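You operate a simulated robot arm through the tools that you are given. There is no shell and no other tool. Be economical: measure what you need, move in short steps, check, and stop when the job is done.

The job below is to be done with a simulated robot arm. You get a single attempt, and the scene is never put back.

Task
Clamp the red separator block in the vice and scour its glaze off.
Fine: use the scouring pad, only while the block is clamped; pad and block back, vice lever open.

It is judged by the outcome, as a careful person would: the job done as asked, and still so three seconds after it is handed in. It fails if anything else is knocked over, pushed out of place, dropped, spilled or broken.

Robot
A 7-joint arm with a two-finger parallel gripper, fixed in place. Base frame: the origin is at the foot of the arm, x ahead of it, y to its left, z up; the work surface is at about z = 0. Units: m, degrees, N and s.
With the tool pointing down near the work surface it reaches from about 0.24 to 0.62 m from the base axis. Its first joint turns from -66.0 to 66.0 degrees. Payload 2.6 kg.
Tool frame: the origin (TCP) lies between the finger pads and is the grasp point; the fingertips stand 0.03 m ahead of it; z points along the fingers, y is the line along which they close. Largest opening 0.094 m; finger width 0.028, thickness 0.01; the body of the gripper, 0.05 by 0.096 m, starts 0.055 m behind the TCP.
Orientation is told as [roll, pitch, yaw] about the base's x, y, z axes, in that order, counted from this pose: with the fingers straight down and closing along the base's y, the tool's x points along the base's -x, its y along +y and its z along -z.

Tools
- The arm moves only by the tool jog_arm. Its argument "deltas" is a list of rows, each a list of 7 numbers: the closure in counts, from 0 (fully open) to 255 (shut), then the shift along the tool's x, y, z in cm, then the turn, a rotation vector about the tool's x, y, z in degrees. In form: [[claw, tx, ty, tz, wx, wy, wz], ...]. A call has 1 to 12 rows; each row shifts and turns the commanded pose from where the row before left it, along the tool's axes as they then stand. Rows are played at 5 a second. More than 0.05 m and 8.6 degrees between two rows, or a gripper value outside its range, and nothing of the call is played. A pose out of reach is approached as far as the arm can. The call stops where the force on the tool passes 40 N (or 10 N more than at its start, if that is more) or the arm is blocked; 0.2 s more then pass. Each finger travels about 0.072 m/s and halts on what it meets, pressing with about 35 N; the grip force reading is that of the motor and also rises with nothing between the fingers. The clock runs only during rows and for 0.2 s after the last one: add rows that do not move to give the fingers time. The reply holds the time, the measured pose of the TCP, the force on the tool along the base axes, the opening and the grip force, in the units named above and with some noise.
- Cameras (640 x 400 px; columns grow to the right, rows downward): "scene" is fixed at [0.0257, 0.4234, 0.5693]; the picture's right is [-0.85, -0.53, 0.00], its down [-0.27, 0.44, -0.86] and it looks along [0.45, -0.73, -0.51] (base axes); focal length 331 px, centre (320, 200). "wrist" rides on the gripper at [0.076, 0.014, -0.102] in the tool frame; the picture's right is [-0.18, 0.98, 0.00], its down [-0.75, -0.14, -0.64] and it looks along [-0.63, -0.12, 0.77] (tool axes); focal length 243 px, centre (320, 200). There is no depth. A picture from a camera that has moved, and an enlarged one, comes with that camera's place and axes in the base frame and with its lens.
- get_image(camera): a new picture of that camera. The clock stands still meanwhile.
- enlarge(camera, box): a new picture of the part [left, top, right, bottom] of that camera's present view, enlarged. The clock stands still meanwhile.
- close_job(): hands the job in; it is judged then, once.

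Work in short steps. Places have to be worked out from the pictures, the camera data and where the tool is seen: move nearer, look again, correct. Check each grasp and each placing, and mend what went wrong. You have 120 turns and 68 pictures in all, those below and enlarged ones among them. Open the gripper and draw the arm clear of the work before you hand the job in, unless the task says otherwise; then end with one line.

The tools are called after ">>>" as a command line: name --pt "numbers of a row" for each row, then --argument value for the rest, lists and objects as JSON in quotes. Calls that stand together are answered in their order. jog_arm: Moves the arm, as the interface text tells. Its arguments: {"type":"object","properties":{"deltas":{"type":"array","items":{"type":"array","items":{"type":"number"}}}},"required":["deltas"]} The other tools are called the same way: get_image (camera) takes a picture; enlarge (camera, box) takes an enlarged picture of a part of a camera's view; close_job () hands the job in.

At the start:

```text
clock: 0.0
ee_pos: [0.3464, -0.189, 0.3387]
tool_rot: [0.0, -0.1, -0.1]
ft_force: [0.2, -0.2, 0.2]
width: 0.0939
gripper_force: 0.0
```

scene: 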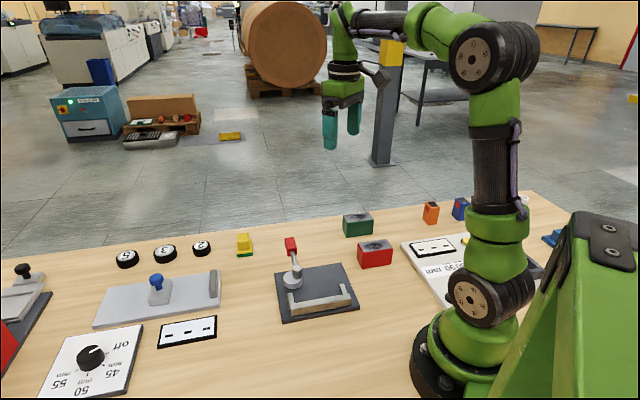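
wrist: 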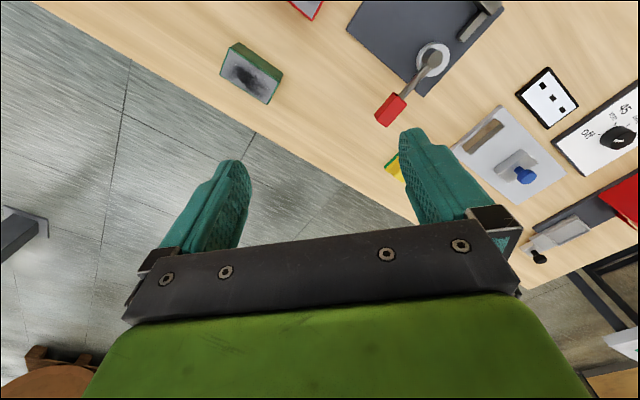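

The scene shows a vice with a red-handled lever, red and green blocks with dark glaze, and a yellow/green item that may be the pad. I'll enlarge to identify them.

>>> enlarge --camera "scene" --box '[220, 190, 420, 330]'

>>> enlarge --camera "scene" --box '[390, 180, 590, 320]'

>>> enlarge --camera "scene" --box '[0, 220, 260, 400]'

```text
2.86 times, centred on (320, 260) of scene
camera zoom: at [0.0257, 0.4234, 0.5693], right [-0.85, -0.53, 0.0], down [-0.27, 0.44, -0.86], along [0.45, -0.73, -0.51], focal length 945 px, centre (320, 29)
```

zoom: 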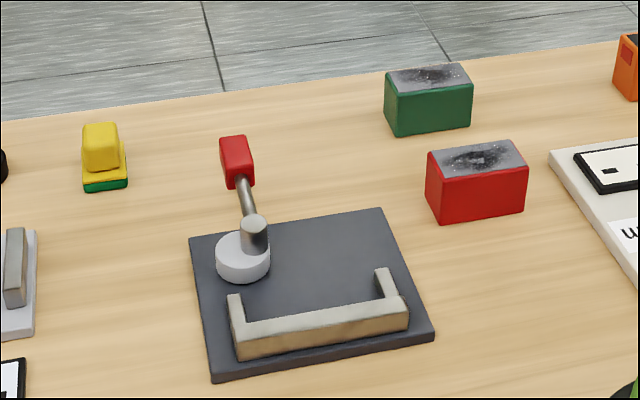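

```text
2.86 times, centred on (490, 250) of scene
camera zoom: at [0.0257, 0.4234, 0.5693], right [-0.85, -0.53, 0.0], down [-0.27, 0.44, -0.86], along [0.45, -0.73, -0.51], focal length 945 px, centre (-166, 57)
```

zoom: 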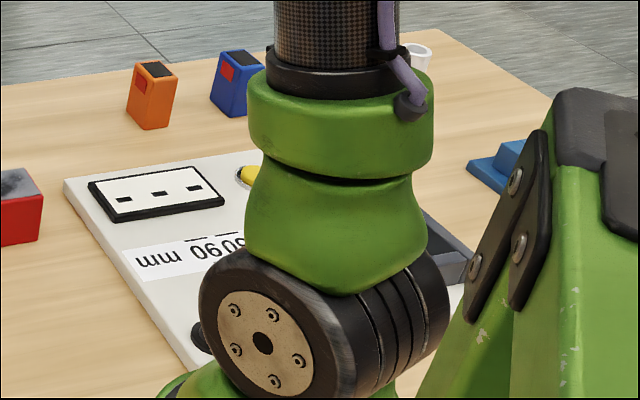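

```text
2.22 times, centred on (130, 310) of scene
camera zoom: at [0.0257, 0.4234, 0.5693], right [-0.85, -0.53, 0.0], down [-0.27, 0.44, -0.86], along [0.45, -0.73, -0.51], focal length 735 px, centre (742, -44)
```

zoom: 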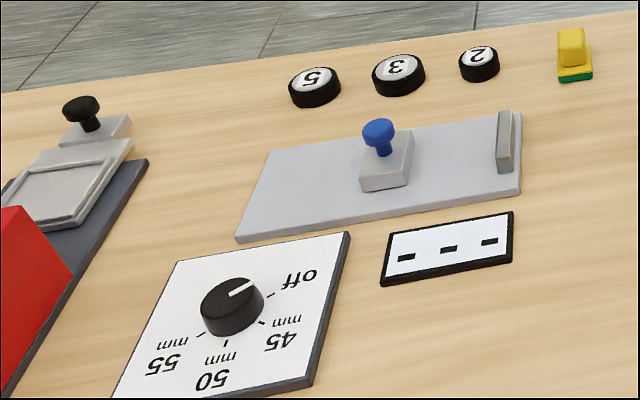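

The red block is at about (0.247,-0.20) with its long axis near 43° in the base frame. The vice is centred near (0.32,-0.03) at the same angle, and the pad (yellow/green) is to its left. I'll move the wrist camera over the vice for a better look.

>>> jog_arm --pt "0 2.4 3.25 1.2 0 0 0" --pt "0 2.4 3.25 1.2 0 0 0" --pt "0 2.4 3.25 1.2 0 0 0" --pt "0 2.4 3.25 1.2 0 0 0" --pt "0 0 0 0 0 0 0"

>>> get_image --camera "wrist"

>>> get_image --camera "scene"

```text
clock: 1.2
ee_pos: [0.2542, -0.0569, 0.2906]
tool_rot: [0.0, 0.0, 0.0]
ft_force: [0.2, -0.2, -0.1]
width: 0.0941
gripper_force: 0.1
```

```text
62 pictures are left
camera wrist: at [0.1795, -0.0429, 0.3937], right [0.18, 0.98, 0.0], down [0.75, -0.14, 0.64], along [0.63, -0.12, -0.77], focal length 243 px, centre (320, 200)
```

wrist: 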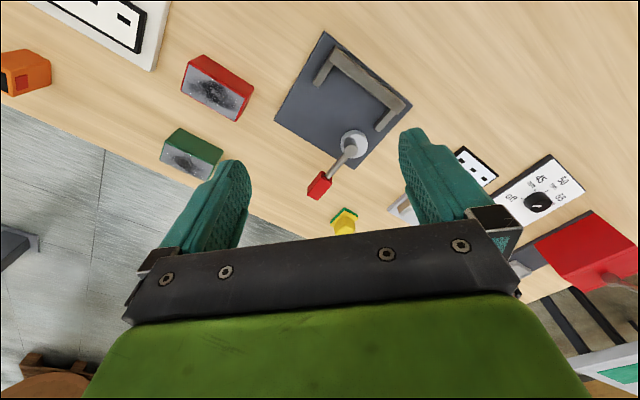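

```text
61 pictures are left
```

scene: 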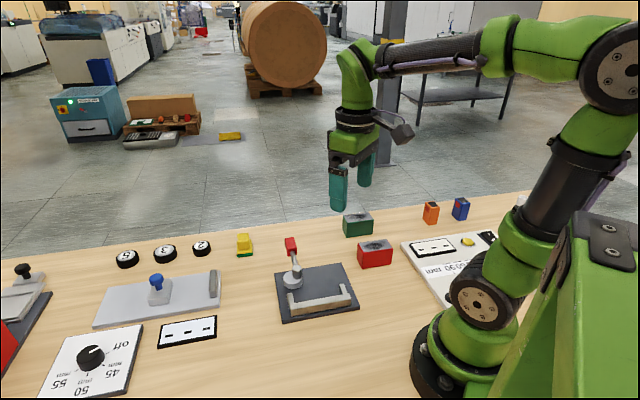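

Wrist view is good; I'll enlarge the vice and block areas.

>>> enlarge --camera "wrist" --box '[260, 20, 420, 120]'

>>> enlarge --camera "wrist" --box '[150, 30, 270, 105]'

>>> enlarge --camera "wrist" --box '[280, 120, 408, 240]'

```text
4.00 times, centred on (340, 70) of wrist
camera zoom: at [0.1795, -0.0429, 0.3937], right [0.18, 0.98, 0.0], down [0.75, -0.14, 0.64], along [0.63, -0.12, -0.77], focal length 970 px, centre (240, 720)
```

zoom: 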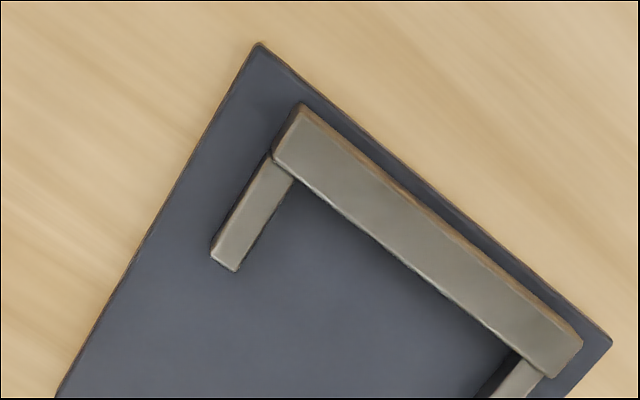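

```text
5.33 times, centred on (210, 68) of wrist
camera zoom: at [0.1795, -0.0429, 0.3937], right [0.18, 0.98, 0.0], down [0.75, -0.14, 0.64], along [0.63, -0.12, -0.77], focal length 1294 px, centre (907, 907)
```

zoom: 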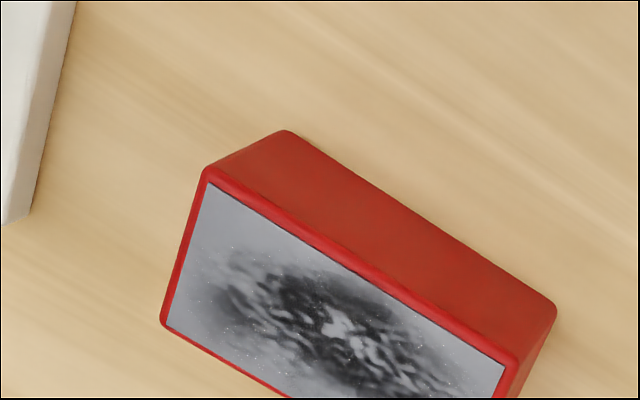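

```text
3.33 times, centred on (344, 180) of wrist
camera zoom: at [0.1795, -0.0429, 0.3937], right [0.18, 0.98, 0.0], down [0.75, -0.14, 0.64], along [0.63, -0.12, -0.77], focal length 809 px, centre (240, 267)
```

zoom: 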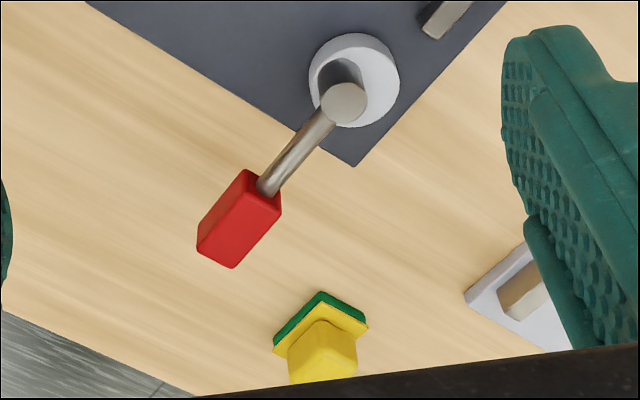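

Block size is about 0.076×0.041×0.05, aligned at 45°. The cam pivot is near (0.365,-0.03) with the lever pointing along -45°, so it should clamp by swinging CCW towards +45°. Next I turn the tool to yaw 45 and go above the red block.

>>> jog_arm --pt "0 0 0 0 0 0 -7.5" --pt "0 0 0 0 0 0 -7.5" --pt "0 0 0 0 0 0 -7.5" --pt "0 0 0 0 0 0 -7.5" --pt "0 0 0 0 0 0 -7.5" --pt "0 0 0 0 0 0 -7.5" --pt "0 2.6 -2.55 2.2 0 0 0" --pt "0 2.6 -2.55 2.2 0 0 0" --pt "0 2.6 -2.55 2.2 0 0 0" --pt "0 2.6 -2.55 2.2 0 0 0" --pt "0 0 0 0 0 0 0"

>>> get_image --camera "wrist"

>>> enlarge --camera "scene" --box '[280, 130, 440, 290]'

```text
clock: 3.6
ee_pos: [0.2498, -0.2045, 0.2004]
tool_rot: [0.0, 0.0, 44.9]
ft_force: [-0.7, 0.4, 0.3]
width: 0.0938
gripper_force: 0.0
```

```text
57 pictures are left
camera wrist: at [0.188, -0.2486, 0.3039], right [-0.57, 0.82, 0.0], down [0.63, 0.43, 0.64], along [0.53, 0.36, -0.77], focal length 243 px, centre (320, 200)
```

wrist: 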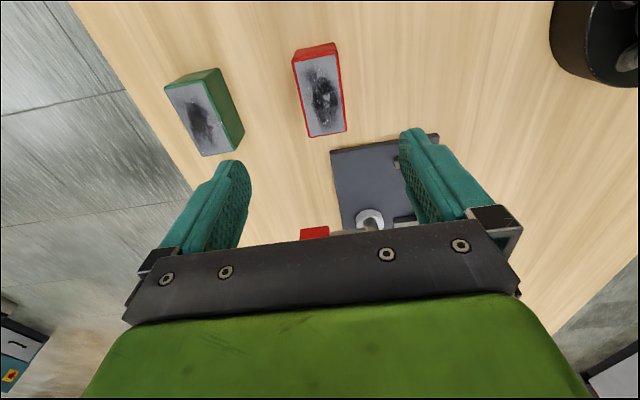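

```text
2.50 times, centred on (360, 210) of scene
camera zoom: at [0.0258, 0.4234, 0.5693], right [-0.85, -0.53, 0.0], down [-0.27, 0.44, -0.86], along [0.45, -0.73, -0.51], focal length 827 px, centre (220, 175)
```

zoom: 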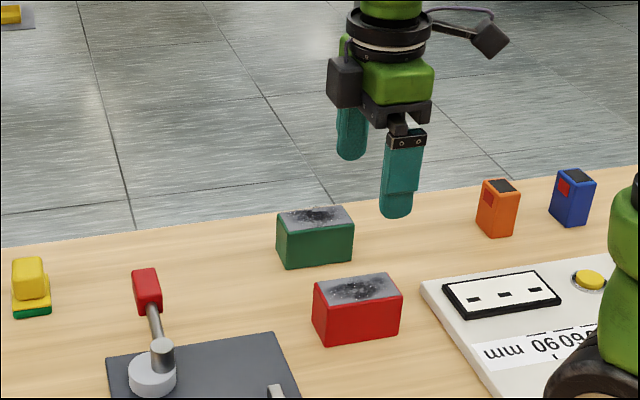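

The block's top centre measures (0.252,-0.203) and the tool is already within about 2 mm. I'll descend so the fingertips overlap the top ~18 mm, keeping them above the vice jaw later, and look before closing.

>>> jog_arm --pt "0 -0.25 0 3.45 0 0 0" --pt "0 0 0 3.45 0 0 0" --pt "0 0 0 3.45 0 0 0" --pt "0 0 0 3.45 0 0 0" --pt "0 0 0 0 0 0 0"

>>> enlarge --camera "scene" --box '[310, 170, 430, 290]'

>>> get_image --camera "wrist"

```text
clock: 4.8
ee_pos: [0.2524, -0.2046, 0.0638]
tool_rot: [0.0, 0.0, 44.9]
ft_force: [0.3, -0.1, -0.6]
width: 0.094
gripper_force: 0.1
```

```text
3.33 times, centred on (370, 230) of scene
camera zoom: at [0.0257, 0.4234, 0.5693], right [-0.85, -0.53, 0.0], down [-0.27, 0.44, -0.86], along [0.45, -0.73, -0.51], focal length 1103 px, centre (153, 100)
```

zoom: 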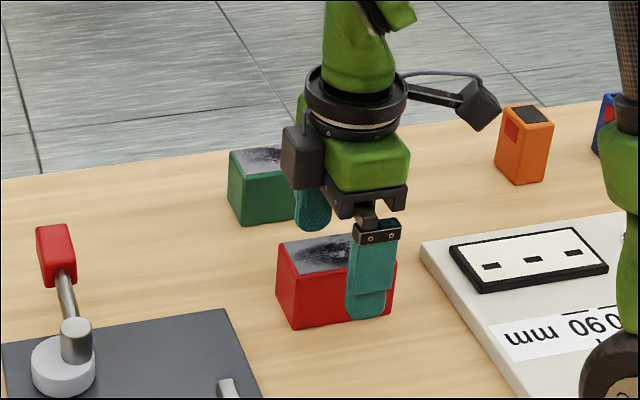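

```text
54 pictures are left
camera wrist: at [0.189, -0.2485, 0.1656], right [-0.56, 0.83, 0.0], down [0.63, 0.43, 0.64], along [0.53, 0.36, -0.77], focal length 243 px, centre (320, 200)
```

wrist: 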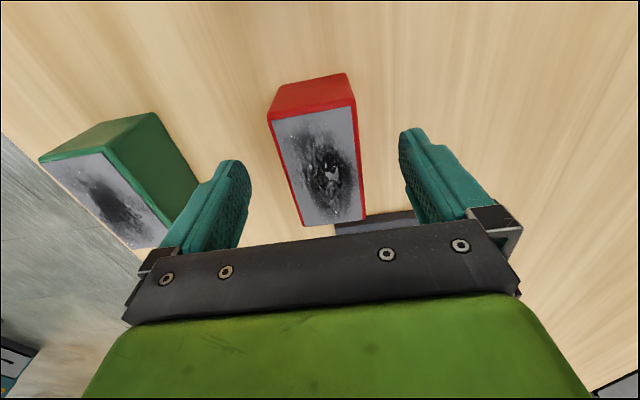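

The block sits centred between the fingers (estimate (0.254,-0.202)). I shift 3 mm along it and close.

>>> jog_arm --pt "0 -0.3 0 0 0 0 0" --pt "255 0 0 0 0 0 0" --pt "255 0 0 0 0 0 0" --pt "255 0 0 0 0 0 0" --pt "255 0 0 0 0 0 0" --pt "255 0 0 0 0 0 0"

```text
clock: 6.2
ee_pos: [0.254, -0.2006, 0.0631]
tool_rot: [0.1, 0.0, 45.1]
ft_force: [0.7, -0.7, 0.3]
width: 0.0434
gripper_force: 35.3
```

Gripped: width 0.0434 with 35 N. I lift 10 cm and carry the block over the vice pocket to look.

>>> jog_arm --pt "255 0 0 -2.5 0 0 0" --pt "255 0 0 -2.5 0 0 0" --pt "255 0 0 -2.5 0 0 0" --pt "255 0 0 -2.5 0 0 0" --pt "255 -3.33 1.86 0 0 0 0" --pt "255 -3.33 1.86 0 0 0 0" --pt "255 -3.33 1.86 0 0 0 0" --pt "255 -3.33 1.86 0 0 0 0" --pt "255 -3.33 1.86 0 0 0 0" --pt "255 0 0 0 0 0 0"

>>> get_image --camera "wrist"

>>> enlarge --camera "scene" --box '[250, 160, 410, 330]'

```text
clock: 8.4
ee_pos: [0.3066, -0.0155, 0.166]
tool_rot: [0.0, 0.0, 45.0]
ft_force: [0.1, -0.7, 0.2]
width: 0.0001
gripper_force: 32.8
```

```text
53 pictures are left
camera wrist: at [0.2431, -0.0605, 0.2686], right [-0.56, 0.83, 0.0], down [0.63, 0.43, 0.64], along [0.53, 0.36, -0.77], focal length 243 px, centre (320, 200)
```

wrist: 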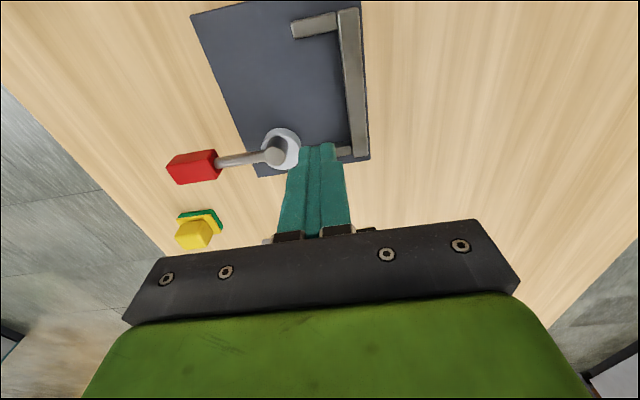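

```text
2.35 times, centred on (330, 245) of scene
camera zoom: at [0.0257, 0.4234, 0.5693], right [-0.85, -0.53, 0.0], down [-0.27, 0.44, -0.86], along [0.45, -0.73, -0.51], focal length 779 px, centre (296, 94)
```

zoom: 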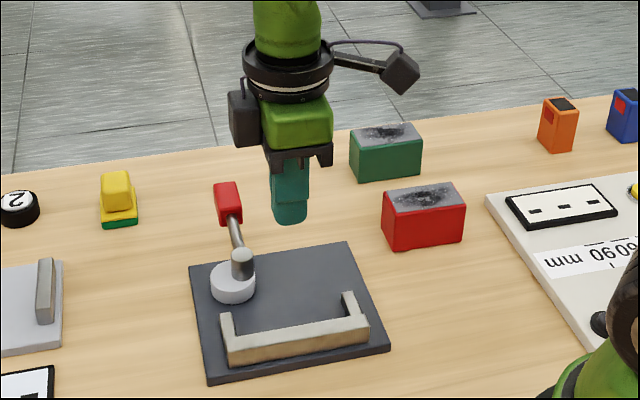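

The block slipped out at once and is still standing in its original place. A shallow grip won't hold it, so I'll grip it lengthwise (0.076) and deep, since the fingers then fit between the vice prongs. First I rotate to yaw -45 while opening.

>>> jog_arm --pt "0 0 0 0 0 0 8.2" --pt "0 0 0 0 0 0 8.2" --pt "0 0 0 0 0 0 8.2" --pt "0 0 0 0 0 0 8.2" --pt "0 0 0 0 0 0 8.2" --pt "0 0 0 0 0 0 8.2" --pt "0 0 0 0 0 0 8.2" --pt "0 0 0 0 0 0 8.2" --pt "0 0 0 0 0 0 8.2" --pt "0 0 0 0 0 0 8.2" --pt "0 0 0 0 0 0 8" --pt "0 0 0 0 0 0 0"

>>> get_image --camera "wrist"

```text
clock: 11.0
ee_pos: [0.3058, -0.0162, 0.1632]
tool_rot: [0.0, 0.0, -45.1]
ft_force: [0.2, 0.1, 0.6]
width: 0.0942
gripper_force: 0.1
```

```text
51 pictures are left
camera wrist: at [0.2638, 0.0463, 0.2668], right [0.83, 0.56, 0.0], down [0.43, -0.63, 0.64], along [0.36, -0.53, -0.77], focal length 243 px, centre (320, 200)
```

wrist: 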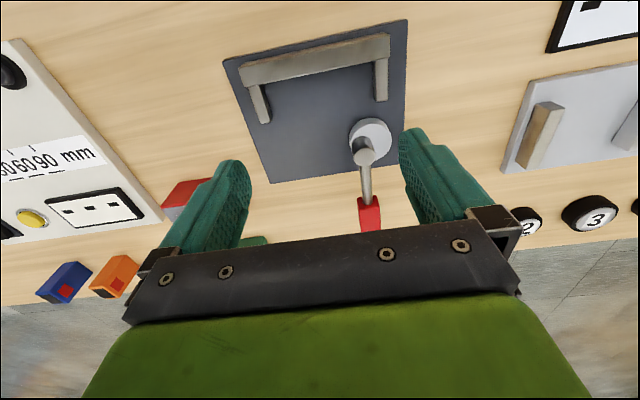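

This is a good view of the vice pocket; I'll enlarge it to measure.

>>> enlarge --camera "wrist" --box '[220, 10, 420, 190]'

```text
2.22 times, centred on (320, 100) of wrist
camera zoom: at [0.2638, 0.0463, 0.2668], right [0.83, 0.56, 0.0], down [0.43, -0.63, 0.64], along [0.36, -0.53, -0.77], focal length 539 px, centre (320, 422)
```

zoom: 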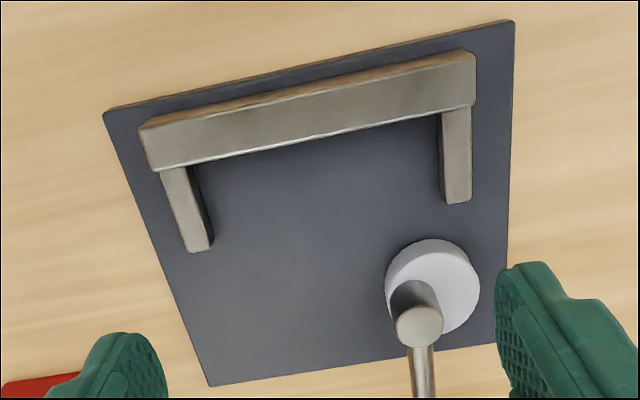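

Pocket is ~0.105 wide, centred at about (0.305,-0.015), and the bar face, cam and block width are consistent with clamping. I move back above the block in the lengthwise orientation.

>>> jog_arm --pt "0 -1.9 -3.37 0 0 0 0" --pt "0 -1.9 -3.37 0 0 0 0" --pt "0 -1.9 -3.37 0 0 0 0" --pt "0 -1.9 -3.37 0 0 0 0" --pt "0 -1.9 -3.37 0 0 0 0" --pt "0 0 0 3 0 0 0" --pt "0 0 0 3 0 0 0" --pt "0 0 0 0 0 0 0"

>>> get_image --camera "wrist"

```text
clock: 12.8
ee_pos: [0.2536, -0.2036, 0.1034]
tool_rot: [0.0, 0.0, -45.1]
ft_force: [0.4, -0.5, -0.4]
width: 0.0943
gripper_force: 0.0
```

```text
49 pictures are left
camera wrist: at [0.2117, -0.1402, 0.2074], right [0.82, 0.57, 0.0], down [0.43, -0.63, 0.64], along [0.36, -0.53, -0.77], focal length 243 px, centre (320, 200)
```

wrist: 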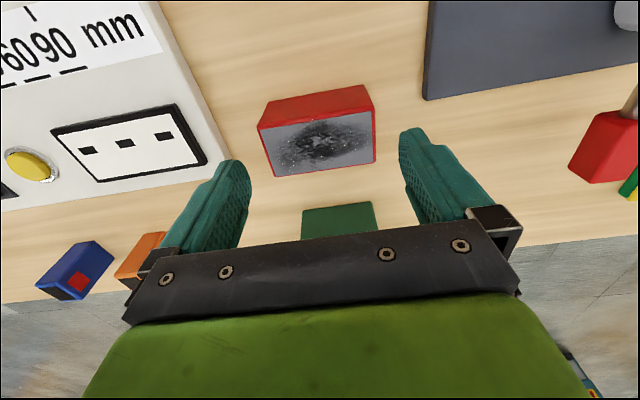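

The block centre is 4 mm further from the vice than the tool; I correct, descend to TCP z≈0.038 for a deep grip, and close.

>>> jog_arm --pt "0 -0.4 -0.1 0 0 0 0" --pt "0 0 0 2.2 0 0 0" --pt "0 0 0 2.2 0 0 0" --pt "0 0 0 2.1 0 0 0" --pt "0 0 0 0 0 0 0" --pt "255 0 0 0 0 0 0" --pt "255 0 0 0 0 0 0" --pt "255 0 0 0 0 0 0" --pt "255 0 0 0 0 0 0" --pt "255 0 0 0 0 0 0"

```text
clock: 15.0
ee_pos: [0.2558, -0.2069, 0.0395]
tool_rot: [0.0, 0.0, -45.0]
ft_force: [-0.4, -0.5, 0.4]
width: 0.0842
gripper_force: 35.2
```

Width 0.0842 is larger than estimated; I check how the block sits in the grip.

>>> get_image --camera "wrist"

>>> enlarge --camera "scene" --box '[310, 170, 430, 290]'

```text
48 pictures are left
camera wrist: at [0.2131, -0.144, 0.1426], right [0.83, 0.56, 0.0], down [0.43, -0.63, 0.64], along [0.36, -0.53, -0.77], focal length 243 px, centre (320, 200)
```

wrist: 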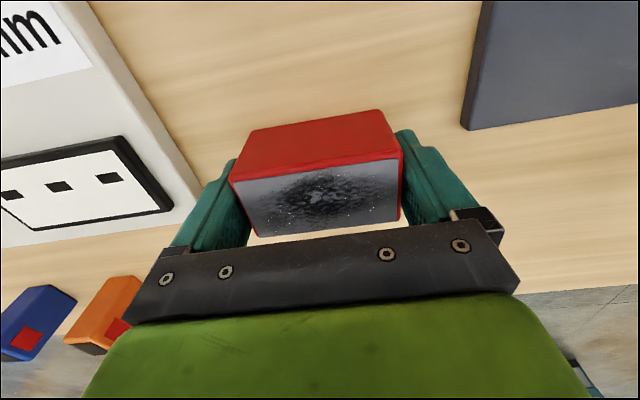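

```text
3.33 times, centred on (370, 230) of scene
camera zoom: at [0.0257, 0.4234, 0.5693], right [-0.85, -0.53, 0.0], down [-0.27, 0.44, -0.86], along [0.45, -0.73, -0.51], focal length 1103 px, centre (153, 100)
```

zoom: 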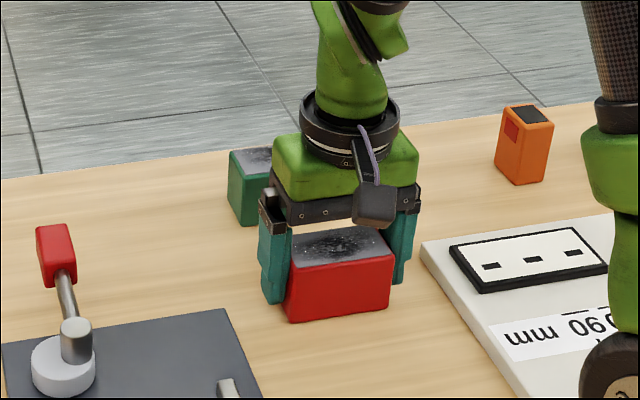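

The grip is square; the block is really ~0.084 long, so fingers won't fit beside the prongs at depth. I test whether a slow lift holds at all, and by how much.

>>> jog_arm --pt "255 0 0 -0.3 0 0 0" --pt "255 0 0 -0.3 0 0 0" --pt "255 0 0 -0.4 0 0 0" --pt "255 0 0 0 0 0 0"

>>> enlarge --camera "scene" --box '[310, 170, 430, 290]'

```text
clock: 16.0
ee_pos: [0.2563, -0.2056, 0.0499]
tool_rot: [0.1, 0.0, -45.1]
ft_force: [-0.2, 0.6, -1.9]
width: 0.0839
gripper_force: 35.1
```

```text
3.33 times, centred on (370, 230) of scene
camera zoom: at [0.0257, 0.4234, 0.5693], right [-0.85, -0.53, 0.0], down [-0.27, 0.44, -0.86], along [0.45, -0.73, -0.51], focal length 1103 px, centre (153, 100)
```

zoom: 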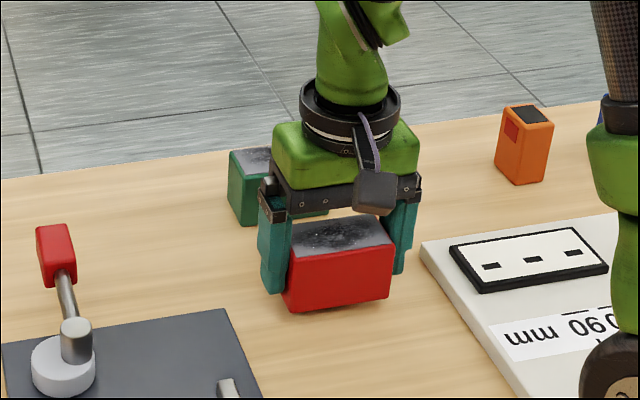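

It lifts fine (about 2 N weight) with the deep grip. I set it back down, regrip higher (TCP z≈0.056) and test a slow lift.

>>> jog_arm --pt "255 0 0 0.5 0 0 0" --pt "255 0 0 0.5 0 0 0" --pt "0 0 0 0 0 0 0" --pt "0 0 0 0 0 0 0" --pt "0 0 0 -1.65 0 0 0" --pt "0 0 0 0 0 0 0" --pt "255 0 0 0 0 0 0" --pt "255 0 0 0 0 0 0" --pt "255 0 0 0 0 0 0" --pt "255 0 0 -0.3 0 0 0" --pt "255 0 0 -0.3 0 0 0" --pt "255 0 0 -0.4 0 0 0"

>>> enlarge --camera "scene" --box '[310, 170, 430, 290]'

```text
clock: 18.6
ee_pos: [0.2554, -0.2066, 0.067]
tool_rot: [-0.1, -0.1, -44.9]
ft_force: [0.1, 0.1, -1.6]
width: 0.0794
gripper_force: 35.3
```

```text
3.33 times, centred on (370, 230) of scene
camera zoom: at [0.0258, 0.4234, 0.5693], right [-0.85, -0.53, 0.0], down [-0.27, 0.44, -0.86], along [0.45, -0.73, -0.51], focal length 1103 px, centre (153, 100)
```

zoom: 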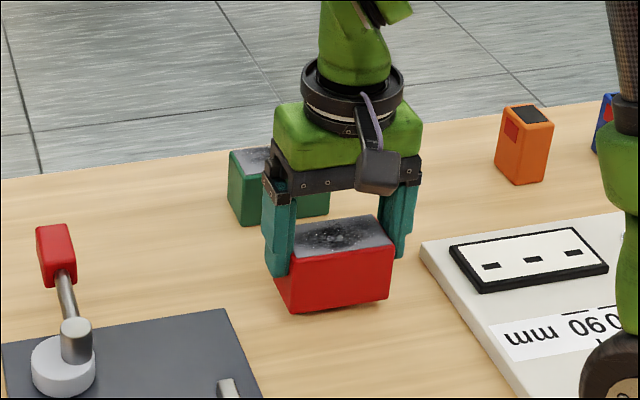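

The block is tapered (0.079 wide at mid-height, 0.084 near the bottom), which is why the shallow grip slipped. This mid-height grip holds at 1.6 N, so I lift slowly and check.

>>> jog_arm --pt "255 0 0 -0.6 0 0 0" --pt "255 0 0 -0.8 0 0 0" --pt "255 0 0 -0.8 0 0 0" --pt "255 0 0 -0.8 0 0 0" --pt "255 0 0 -0.8 0 0 0" --pt "255 0 0 -0.8 0 0 0" --pt "255 0 0 -0.8 0 0 0" --pt "255 0 0 -0.8 0 0 0" --pt "255 0 0 -0.8 0 0 0"

>>> enlarge --camera "scene" --box '[310, 150, 430, 270]'

>>> get_image --camera "wrist"

```text
clock: 20.6
ee_pos: [0.2557, -0.2072, 0.138]
tool_rot: [0.0, 0.1, -44.9]
ft_force: [0.7, 0.0, -2.1]
width: 0.0801
gripper_force: 35.0
```

```text
3.33 times, centred on (370, 210) of scene
camera zoom: at [0.0258, 0.4234, 0.5693], right [-0.85, -0.53, 0.0], down [-0.27, 0.44, -0.86], along [0.45, -0.73, -0.51], focal length 1103 px, centre (153, 167)
```

zoom: 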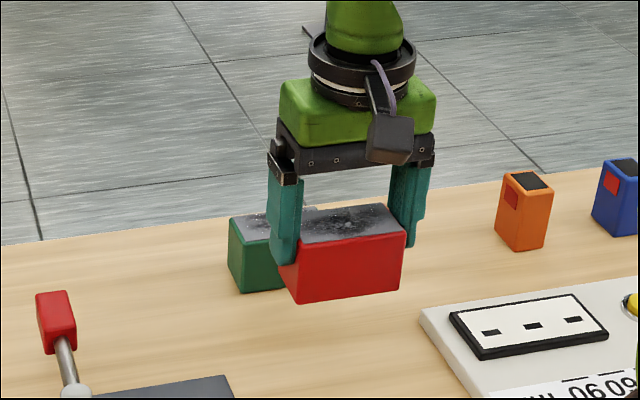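

```text
43 pictures are left
camera wrist: at [0.2136, -0.1441, 0.2395], right [0.82, 0.57, 0.0], down [0.43, -0.63, 0.64], along [0.36, -0.53, -0.77], focal length 243 px, centre (320, 200)
```

wrist: 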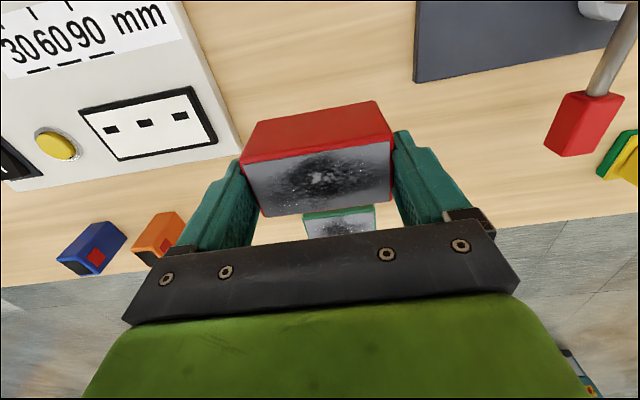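

The block is secure. I carry it slowly to just above the pocket.

>>> jog_arm --pt "255 0.6 1.0 0 0 0 0" --pt "255 1.0 1.75 0 0 0 0" --pt "255 1.0 1.75 0 0 0 0" --pt "255 1.0 1.75 0 0 0 0" --pt "255 1.0 1.75 0 0 0 0" --pt "255 1.0 1.75 0 0 0 0" --pt "255 1.0 1.75 0 0 0 0" --pt "255 1.0 1.75 0 0 0 0" --pt "255 1.0 1.75 0 0 0 0" --pt "255 1.0 1.75 0 0 0 0" --pt "255 0.33 0.37 0 0 0 0" --pt "255 0 0 0 0 0 0"

>>> get_image --camera "wrist"

>>> enlarge --camera "scene" --box '[250, 190, 390, 330]'

```text
clock: 23.2
ee_pos: [0.3062, -0.0146, 0.135]
tool_rot: [0.0, 0.0, -45.0]
ft_force: [-0.9, 0.1, -1.8]
width: 0.0797
gripper_force: 34.4
```

```text
42 pictures are left
camera wrist: at [0.2649, 0.0485, 0.2382], right [0.82, 0.57, 0.0], down [0.43, -0.63, 0.64], along [0.36, -0.53, -0.77], focal length 243 px, centre (320, 200)
```

wrist: 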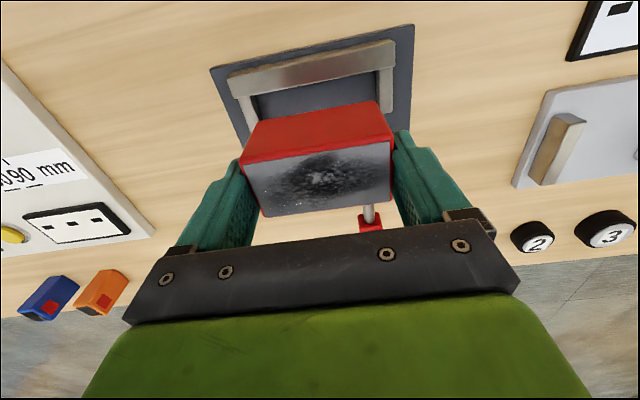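

```text
2.86 times, centred on (320, 260) of scene
camera zoom: at [0.0257, 0.4234, 0.5693], right [-0.85, -0.53, 0.0], down [-0.27, 0.44, -0.86], along [0.45, -0.73, -0.51], focal length 945 px, centre (320, 29)
```

zoom: 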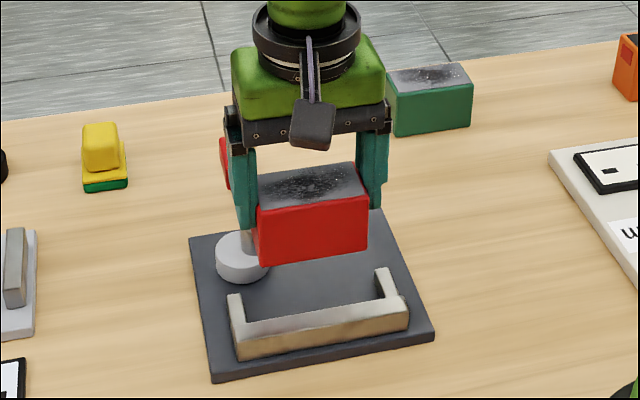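

Alignment looks good. I lower to about 1 cm above the vice base and check.

>>> jog_arm --pt "255 0 0 0.7 0 0 0" --pt "255 0 0 0.7 0 0 0" --pt "255 0 0 0.7 0 0 0" --pt "255 0 0 0.7 0 0 0" --pt "255 0 0 0.7 0 0 0" --pt "255 0 0 0.7 0 0 0" --pt "255 0 0 0.7 0 0 0" --pt "255 0 0 0 0 0 0"

>>> get_image --camera "wrist"

>>> enlarge --camera "scene" --box '[260, 210, 380, 330]'

```text
clock: 25.0
ee_pos: [0.3068, -0.016, 0.0868]
tool_rot: [0.0, 0.0, -45.0]
ft_force: [1.0, -0.4, -1.6]
width: 0.0798
gripper_force: 34.8
```

```text
40 pictures are left
camera wrist: at [0.2642, 0.0479, 0.1893], right [0.83, 0.56, 0.0], down [0.43, -0.63, 0.64], along [0.36, -0.53, -0.77], focal length 243 px, centre (320, 200)
```

wrist: 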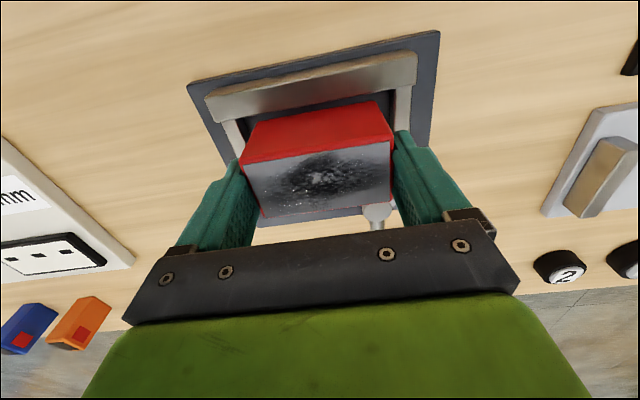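

```text
3.33 times, centred on (320, 270) of scene
camera zoom: at [0.0258, 0.4234, 0.5693], right [-0.85, -0.53, 0.0], down [-0.27, 0.44, -0.86], along [0.45, -0.73, -0.51], focal length 1103 px, centre (320, -33)
```

zoom: 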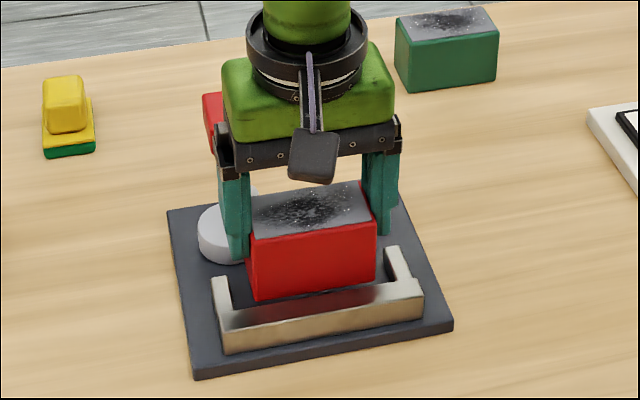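

The block is centred in the pocket lengthwise, ~7 mm short of the bar. I shift 4 mm toward the bar and lower most of the rest.

>>> jog_arm --pt "255 0.4 0 0 0 0 0" --pt "255 0 0 0.4 0 0 0" --pt "255 0 0 0.4 0 0 0" --pt "255 0 0 0.4 0 0 0" --pt "255 0 0 0.3 0 0 0" --pt "255 0 0 0 0 0 0"

```text
clock: 26.4
ee_pos: [0.3042, -0.0119, 0.0702]
tool_rot: [0.0, 0.0, -45.0]
ft_force: [-0.6, 0.1, -1.9]
width: 0.0797
gripper_force: 35.2
```

Still fully carried (-1.9 N). I lower in 1 mm steps until contact shows.

>>> jog_arm --pt "255 0 0 0.1 0 0 0" --pt "255 0 0 0.1 0 0 0" --pt "255 0 0 0.1 0 0 0"

>>> enlarge --camera "scene" --box '[260, 220, 380, 330]'

```text
clock: 27.2
ee_pos: [0.3033, -0.0127, 0.0685]
tool_rot: [0.0, 0.0, -45.0]
ft_force: [-0.8, -0.9, 0.9]
width: 0.0797
gripper_force: 35.0
```

```text
3.64 times, centred on (320, 275) of scene
camera zoom: at [0.0257, 0.4234, 0.5693], right [-0.85, -0.53, 0.0], down [-0.27, 0.44, -0.86], along [0.45, -0.73, -0.51], focal length 1203 px, centre (320, -73)
```

zoom: 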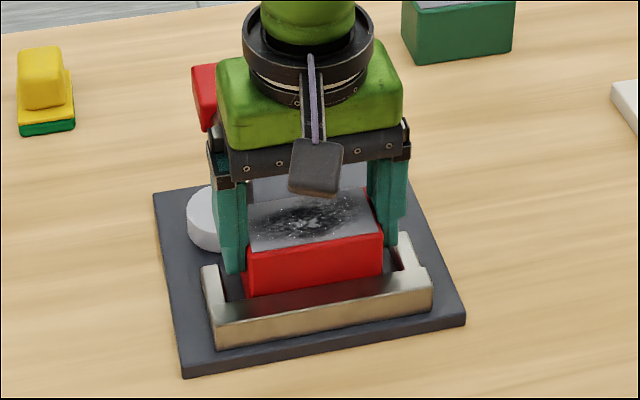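

Force changed sign: the block is seated. I nudge it toward the bar in 1 mm steps watching for reaction.

>>> jog_arm --pt "255 0.1 0 0 0 0 0" --pt "255 0.1 0 0 0 0 0" --pt "255 0 0 0 0 0 0"

```text
clock: 28.0
ee_pos: [0.3038, -0.0131, 0.0689]
tool_rot: [0.0, -0.2, -44.9]
ft_force: [5.2, -10.1, -3.5]
width: 0.0795
gripper_force: 35.0
```

The block bears against the bar (≈11 N reaction). I open slightly and withdraw straight up.

>>> jog_arm --pt "20 0 0 0 0 0 0" --pt "20 0 0 0 0 0 0" --pt "20 0 0 -0.5 0 0 0" --pt "20 0 0 -1 0 0 0" --pt "0 0 0 -2 0 0 0" --pt "0 0 0 -3 0 0 0" --pt "0 0 0 -3 0 0 0" --pt "0 0 0 0 0 0 0"

>>> get_image --camera "wrist"

>>> enlarge --camera "scene" --box '[260, 210, 380, 330]'

```text
clock: 29.8
ee_pos: [0.303, -0.0095, 0.1642]
tool_rot: [-0.1, 0.0, -45.0]
ft_force: [0.3, 0.5, 0.2]
width: 0.0939
gripper_force: 0.0
```

```text
37 pictures are left
camera wrist: at [0.2609, 0.0525, 0.2665], right [0.82, 0.57, 0.0], down [0.43, -0.63, 0.64], along [0.36, -0.53, -0.77], focal length 243 px, centre (320, 200)
```

wrist: 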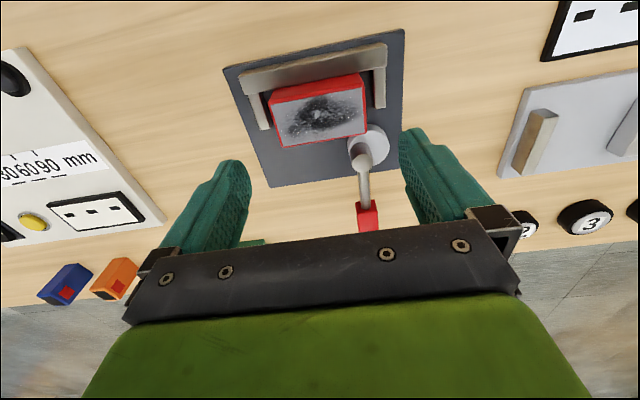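

```text
3.33 times, centred on (320, 270) of scene
camera zoom: at [0.0257, 0.4234, 0.5693], right [-0.85, -0.53, 0.0], down [-0.27, 0.44, -0.86], along [0.45, -0.73, -0.51], focal length 1103 px, centre (320, -33)
```

zoom: 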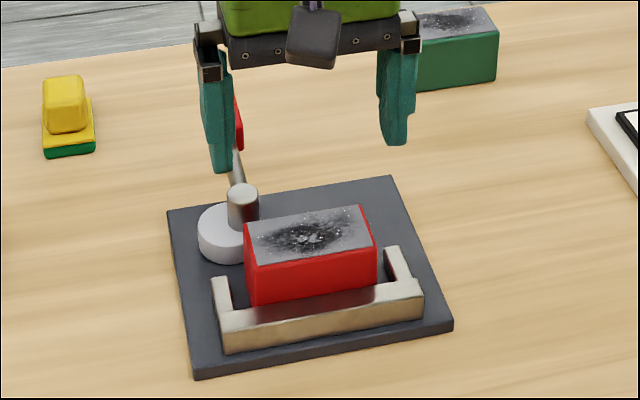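

Block is properly seated. Now the lever: I'll straddle its handle (~(0.428,-0.09), z≈0.05) with partly open fingers and swing it on an arc. I move above it first.

>>> jog_arm --pt "80 -3.62 0.8 0 0 0 0" --pt "80 -3.62 0.8 0 0 0 0" --pt "80 -3.62 0.8 0 0 0 0" --pt "80 -3.62 0.8 0 0 0 0" --pt "80 0 0 2.5 0 0 0" --pt "80 0 0 0 0 0 0"

>>> get_image --camera "wrist"

>>> enlarge --camera "scene" --box '[220, 170, 380, 310]'

```text
clock: 31.2
ee_pos: [0.4288, -0.0906, 0.1392]
tool_rot: [0.0, 0.0, -45.0]
ft_force: [-0.2, -0.6, 0.6]
width: 0.0645
gripper_force: 0.1
```

```text
35 pictures are left
camera wrist: at [0.3866, -0.0282, 0.2413], right [0.82, 0.57, 0.0], down [0.43, -0.63, 0.64], along [0.36, -0.53, -0.77], focal length 243 px, centre (320, 200)
```

wrist: 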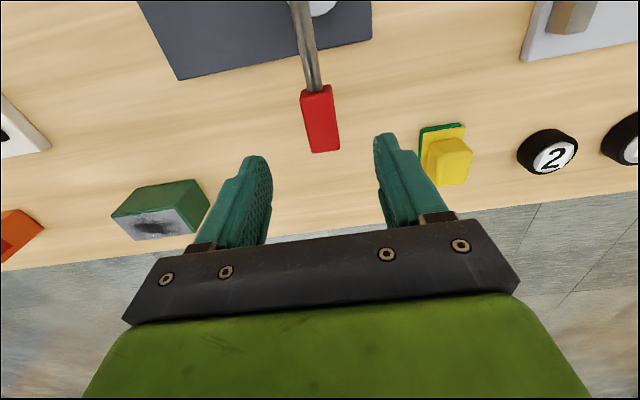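

```text
2.86 times, centred on (300, 240) of scene
camera zoom: at [0.0258, 0.4234, 0.5693], right [-0.85, -0.53, 0.0], down [-0.27, 0.44, -0.86], along [0.45, -0.73, -0.51], focal length 945 px, centre (377, 86)
```

zoom: 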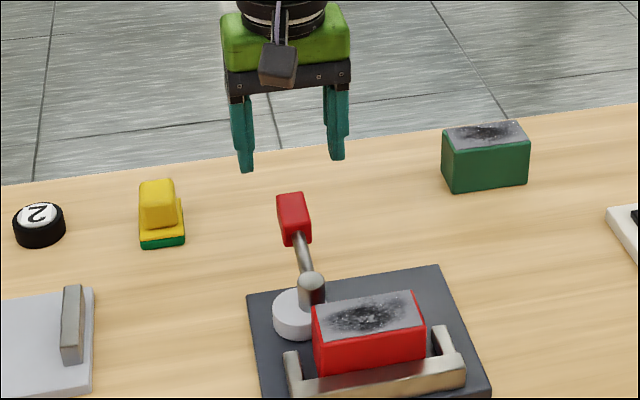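

Handle centre (e1 0.240, e2 0.366 in vice axes) is right below the tool, 0.023 wide. I descend around it and narrow the fork.

>>> jog_arm --pt "80 0 0.1 2.5 0 0 0" --pt "80 0 0 2.5 0 0 0" --pt "80 0 0 2.4 0 0 0" --pt "80 0 0 0 0 0 0" --pt "160 0 0 0 0 0 0" --pt "160 0 0 0 0 0 0"

>>> get_image --camera "wrist"

>>> enlarge --camera "scene" --box '[220, 170, 380, 310]'

```text
clock: 32.6
ee_pos: [0.4286, -0.09, 0.0676]
tool_rot: [-0.1, -0.1, -44.9]
ft_force: [-0.1, -0.3, -0.8]
width: 0.0352
gripper_force: 0.1
```

```text
33 pictures are left
camera wrist: at [0.3872, -0.0276, 0.1701], right [0.82, 0.57, 0.0], down [0.43, -0.63, 0.64], along [0.36, -0.53, -0.77], focal length 243 px, centre (320, 200)
```

wrist: 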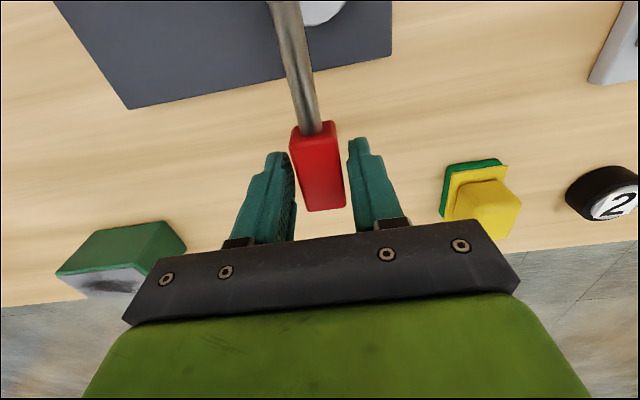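

```text
2.86 times, centred on (300, 240) of scene
camera zoom: at [0.0257, 0.4234, 0.5693], right [-0.85, -0.53, 0.0], down [-0.27, 0.44, -0.86], along [0.45, -0.73, -0.51], focal length 945 px, centre (377, 86)
```

zoom: 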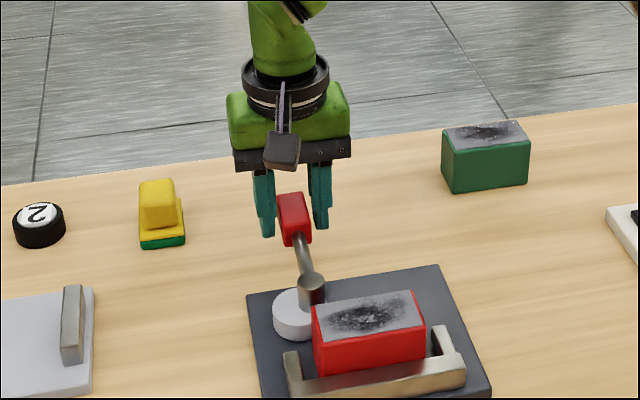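

The fork straddles the handle. I swing 40° CCW around the pivot and check.

>>> jog_arm --pt "160 0.086 1.225 0 0 0 -8" --pt "160 0.086 1.225 0 0 0 -8" --pt "160 0.086 1.225 0 0 0 -8" --pt "160 0.086 1.225 0 0 0 -8" --pt "160 0.086 1.225 0 0 0 -8" --pt "160 0 0 0 0 0 0"

>>> get_image --camera "wrist"

>>> enlarge --camera "scene" --box '[220, 170, 380, 310]'

```text
clock: 34.0
ee_pos: [0.4535, -0.0344, 0.0659]
tool_rot: [0.0, 0.0, -4.8]
ft_force: [-0.1, -0.2, -0.1]
width: 0.0357
gripper_force: 0.2
```

```text
31 pictures are left
camera wrist: at [0.3808, -0.0147, 0.1679], right [0.27, 0.96, 0.0], down [0.74, -0.2, 0.64], along [0.62, -0.17, -0.77], focal length 243 px, centre (320, 200)
```

wrist: 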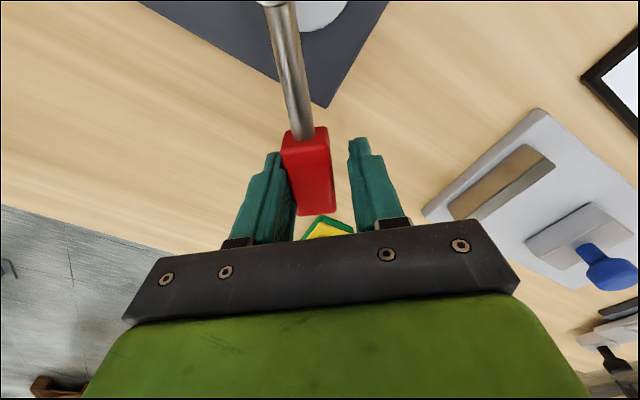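

```text
2.86 times, centred on (300, 240) of scene
camera zoom: at [0.0257, 0.4234, 0.5693], right [-0.85, -0.53, 0.0], down [-0.27, 0.44, -0.86], along [0.45, -0.73, -0.51], focal length 945 px, centre (377, 86)
```

zoom: 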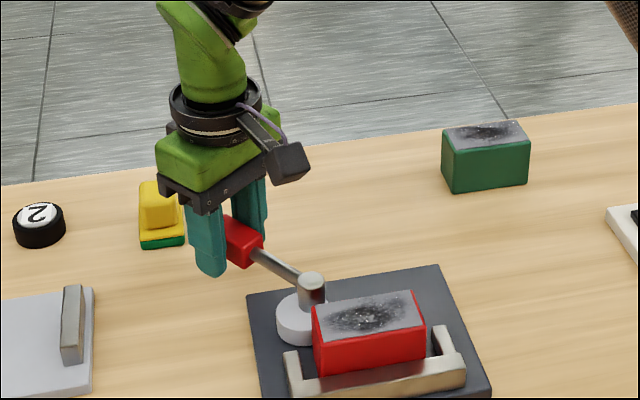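

The lever follows freely. I continue another 40°.

>>> jog_arm --pt "160 0.086 1.225 0 0 0 -8" --pt "160 0.086 1.225 0 0 0 -8" --pt "160 0.086 1.225 0 0 0 -8" --pt "160 0.086 1.225 0 0 0 -8" --pt "160 0.086 1.225 0 0 0 -8" --pt "160 0 0 0 0 0 0"

>>> get_image --camera "wrist"

>>> enlarge --camera "scene" --box '[220, 170, 380, 310]'

```text
clock: 35.4
ee_pos: [0.4368, 0.0227, 0.0648]
tool_rot: [-0.1, 0.0, 35.1]
ft_force: [0.8, -0.5, 0.1]
width: 0.0357
gripper_force: 0.4
```

```text
29 pictures are left
camera wrist: at [0.3678, -0.0106, 0.1676], right [-0.42, 0.91, 0.0], down [0.7, 0.32, 0.64], along [0.58, 0.27, -0.77], focal length 243 px, centre (320, 200)
```

wrist: 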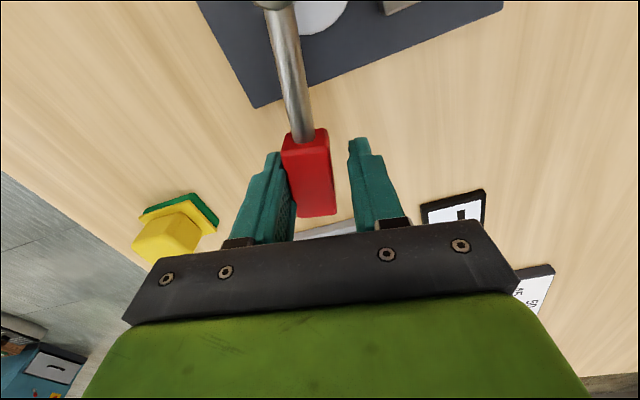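

```text
2.86 times, centred on (300, 240) of scene
camera zoom: at [0.0257, 0.4234, 0.5693], right [-0.85, -0.53, 0.0], down [-0.27, 0.44, -0.86], along [0.45, -0.73, -0.51], focal length 945 px, centre (377, 86)
```

zoom: 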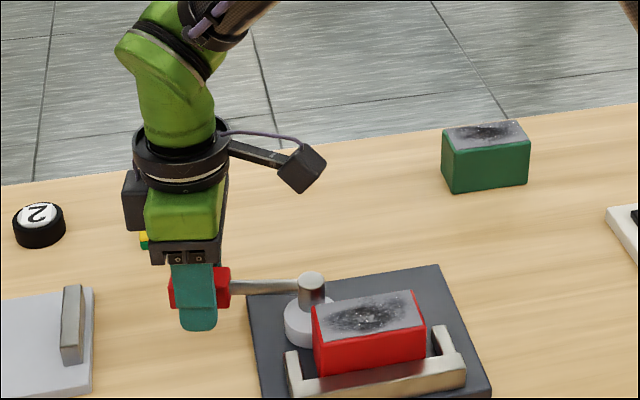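

Still free-turning at about 75°. I continue in smaller steps, watching the force.

>>> jog_arm --pt "160 0.022 0.61 0 0 0 -4" --pt "160 0.022 0.61 0 0 0 -4" --pt "160 0.022 0.61 0 0 0 -4" --pt "160 0 0 0 0 0 0"

```text
clock: 36.4
ee_pos: [0.4249, 0.0362, 0.0637]
tool_rot: [0.0, 0.0, 47.1]
ft_force: [1.1, -0.8, 0.2]
width: 0.0355
gripper_force: 1.0
```

>>> jog_arm --pt "160 0.022 0.61 0 0 0 -4" --pt "160 0.022 0.61 0 0 0 -4" --pt "160 0 0 0 0 0 0"

>>> enlarge --camera "scene" --box '[220, 190, 380, 330]'

>>> get_image --camera "wrist"

```text
clock: 37.2
ee_pos: [0.4182, 0.0393, 0.0654]
tool_rot: [-0.3, 0.1, 54.7]
ft_force: [15.2, -24.1, -4.8]
width: 0.0499
gripper_force: 13.0
```

```text
2.86 times, centred on (300, 260) of scene
camera zoom: at [0.0258, 0.4234, 0.5693], right [-0.85, -0.53, 0.0], down [-0.27, 0.44, -0.86], along [0.45, -0.73, -0.51], focal length 945 px, centre (377, 29)
```

zoom: 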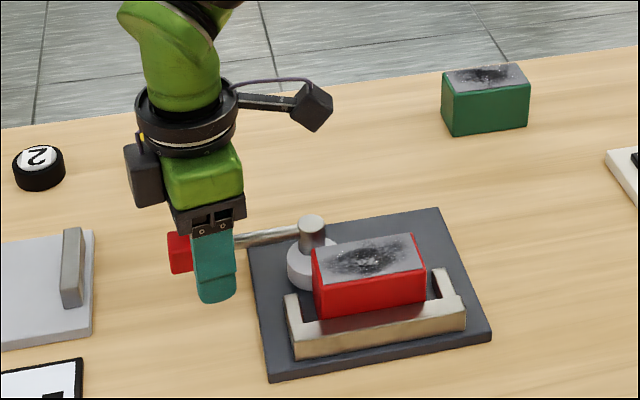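

```text
26 pictures are left
camera wrist: at [0.3633, -0.0152, 0.1683], right [-0.7, 0.72, -0.01], down [0.55, 0.54, 0.64], along [0.46, 0.44, -0.77], focal length 243 px, centre (320, 200)
```

wrist: 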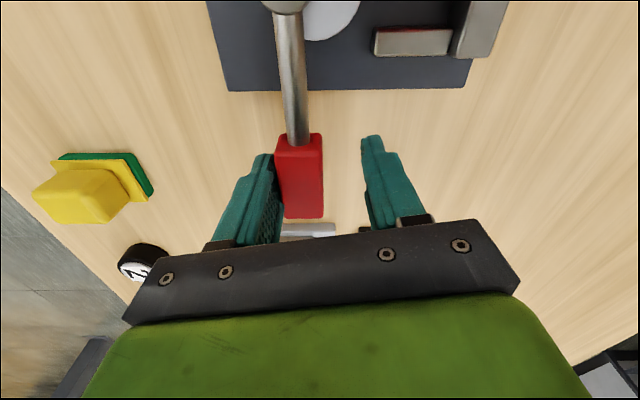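

The lever now points along +e1 and resists with ~28 N, i.e. clamped/at its stop. I give one small extra push to make sure, then relax.

>>> jog_arm --pt "160 0.01 0.3 0 0 0 0" --pt "160 0 0 0 0 0 0"

>>> enlarge --camera "scene" --box '[220, 190, 380, 330]'

```text
clock: 37.8
ee_pos: [0.4168, 0.0408, 0.0654]
tool_rot: [-0.5, 0.1, 54.7]
ft_force: [21.6, -26.8, -1.2]
width: 0.0535
gripper_force: 16.0
```

```text
2.86 times, centred on (300, 260) of scene
camera zoom: at [0.0258, 0.4234, 0.5693], right [-0.85, -0.53, 0.0], down [-0.27, 0.44, -0.86], along [0.45, -0.73, -0.51], focal length 945 px, centre (377, 29)
```

zoom: 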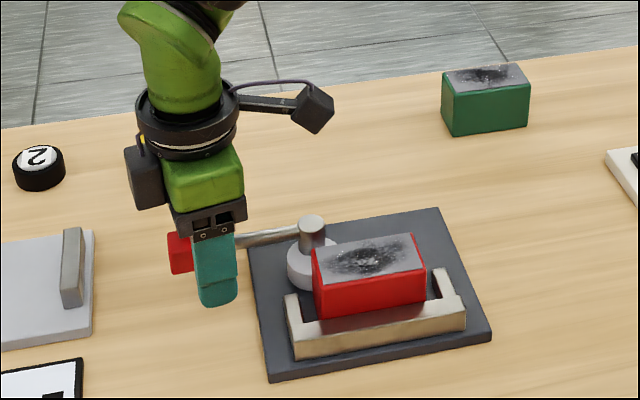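

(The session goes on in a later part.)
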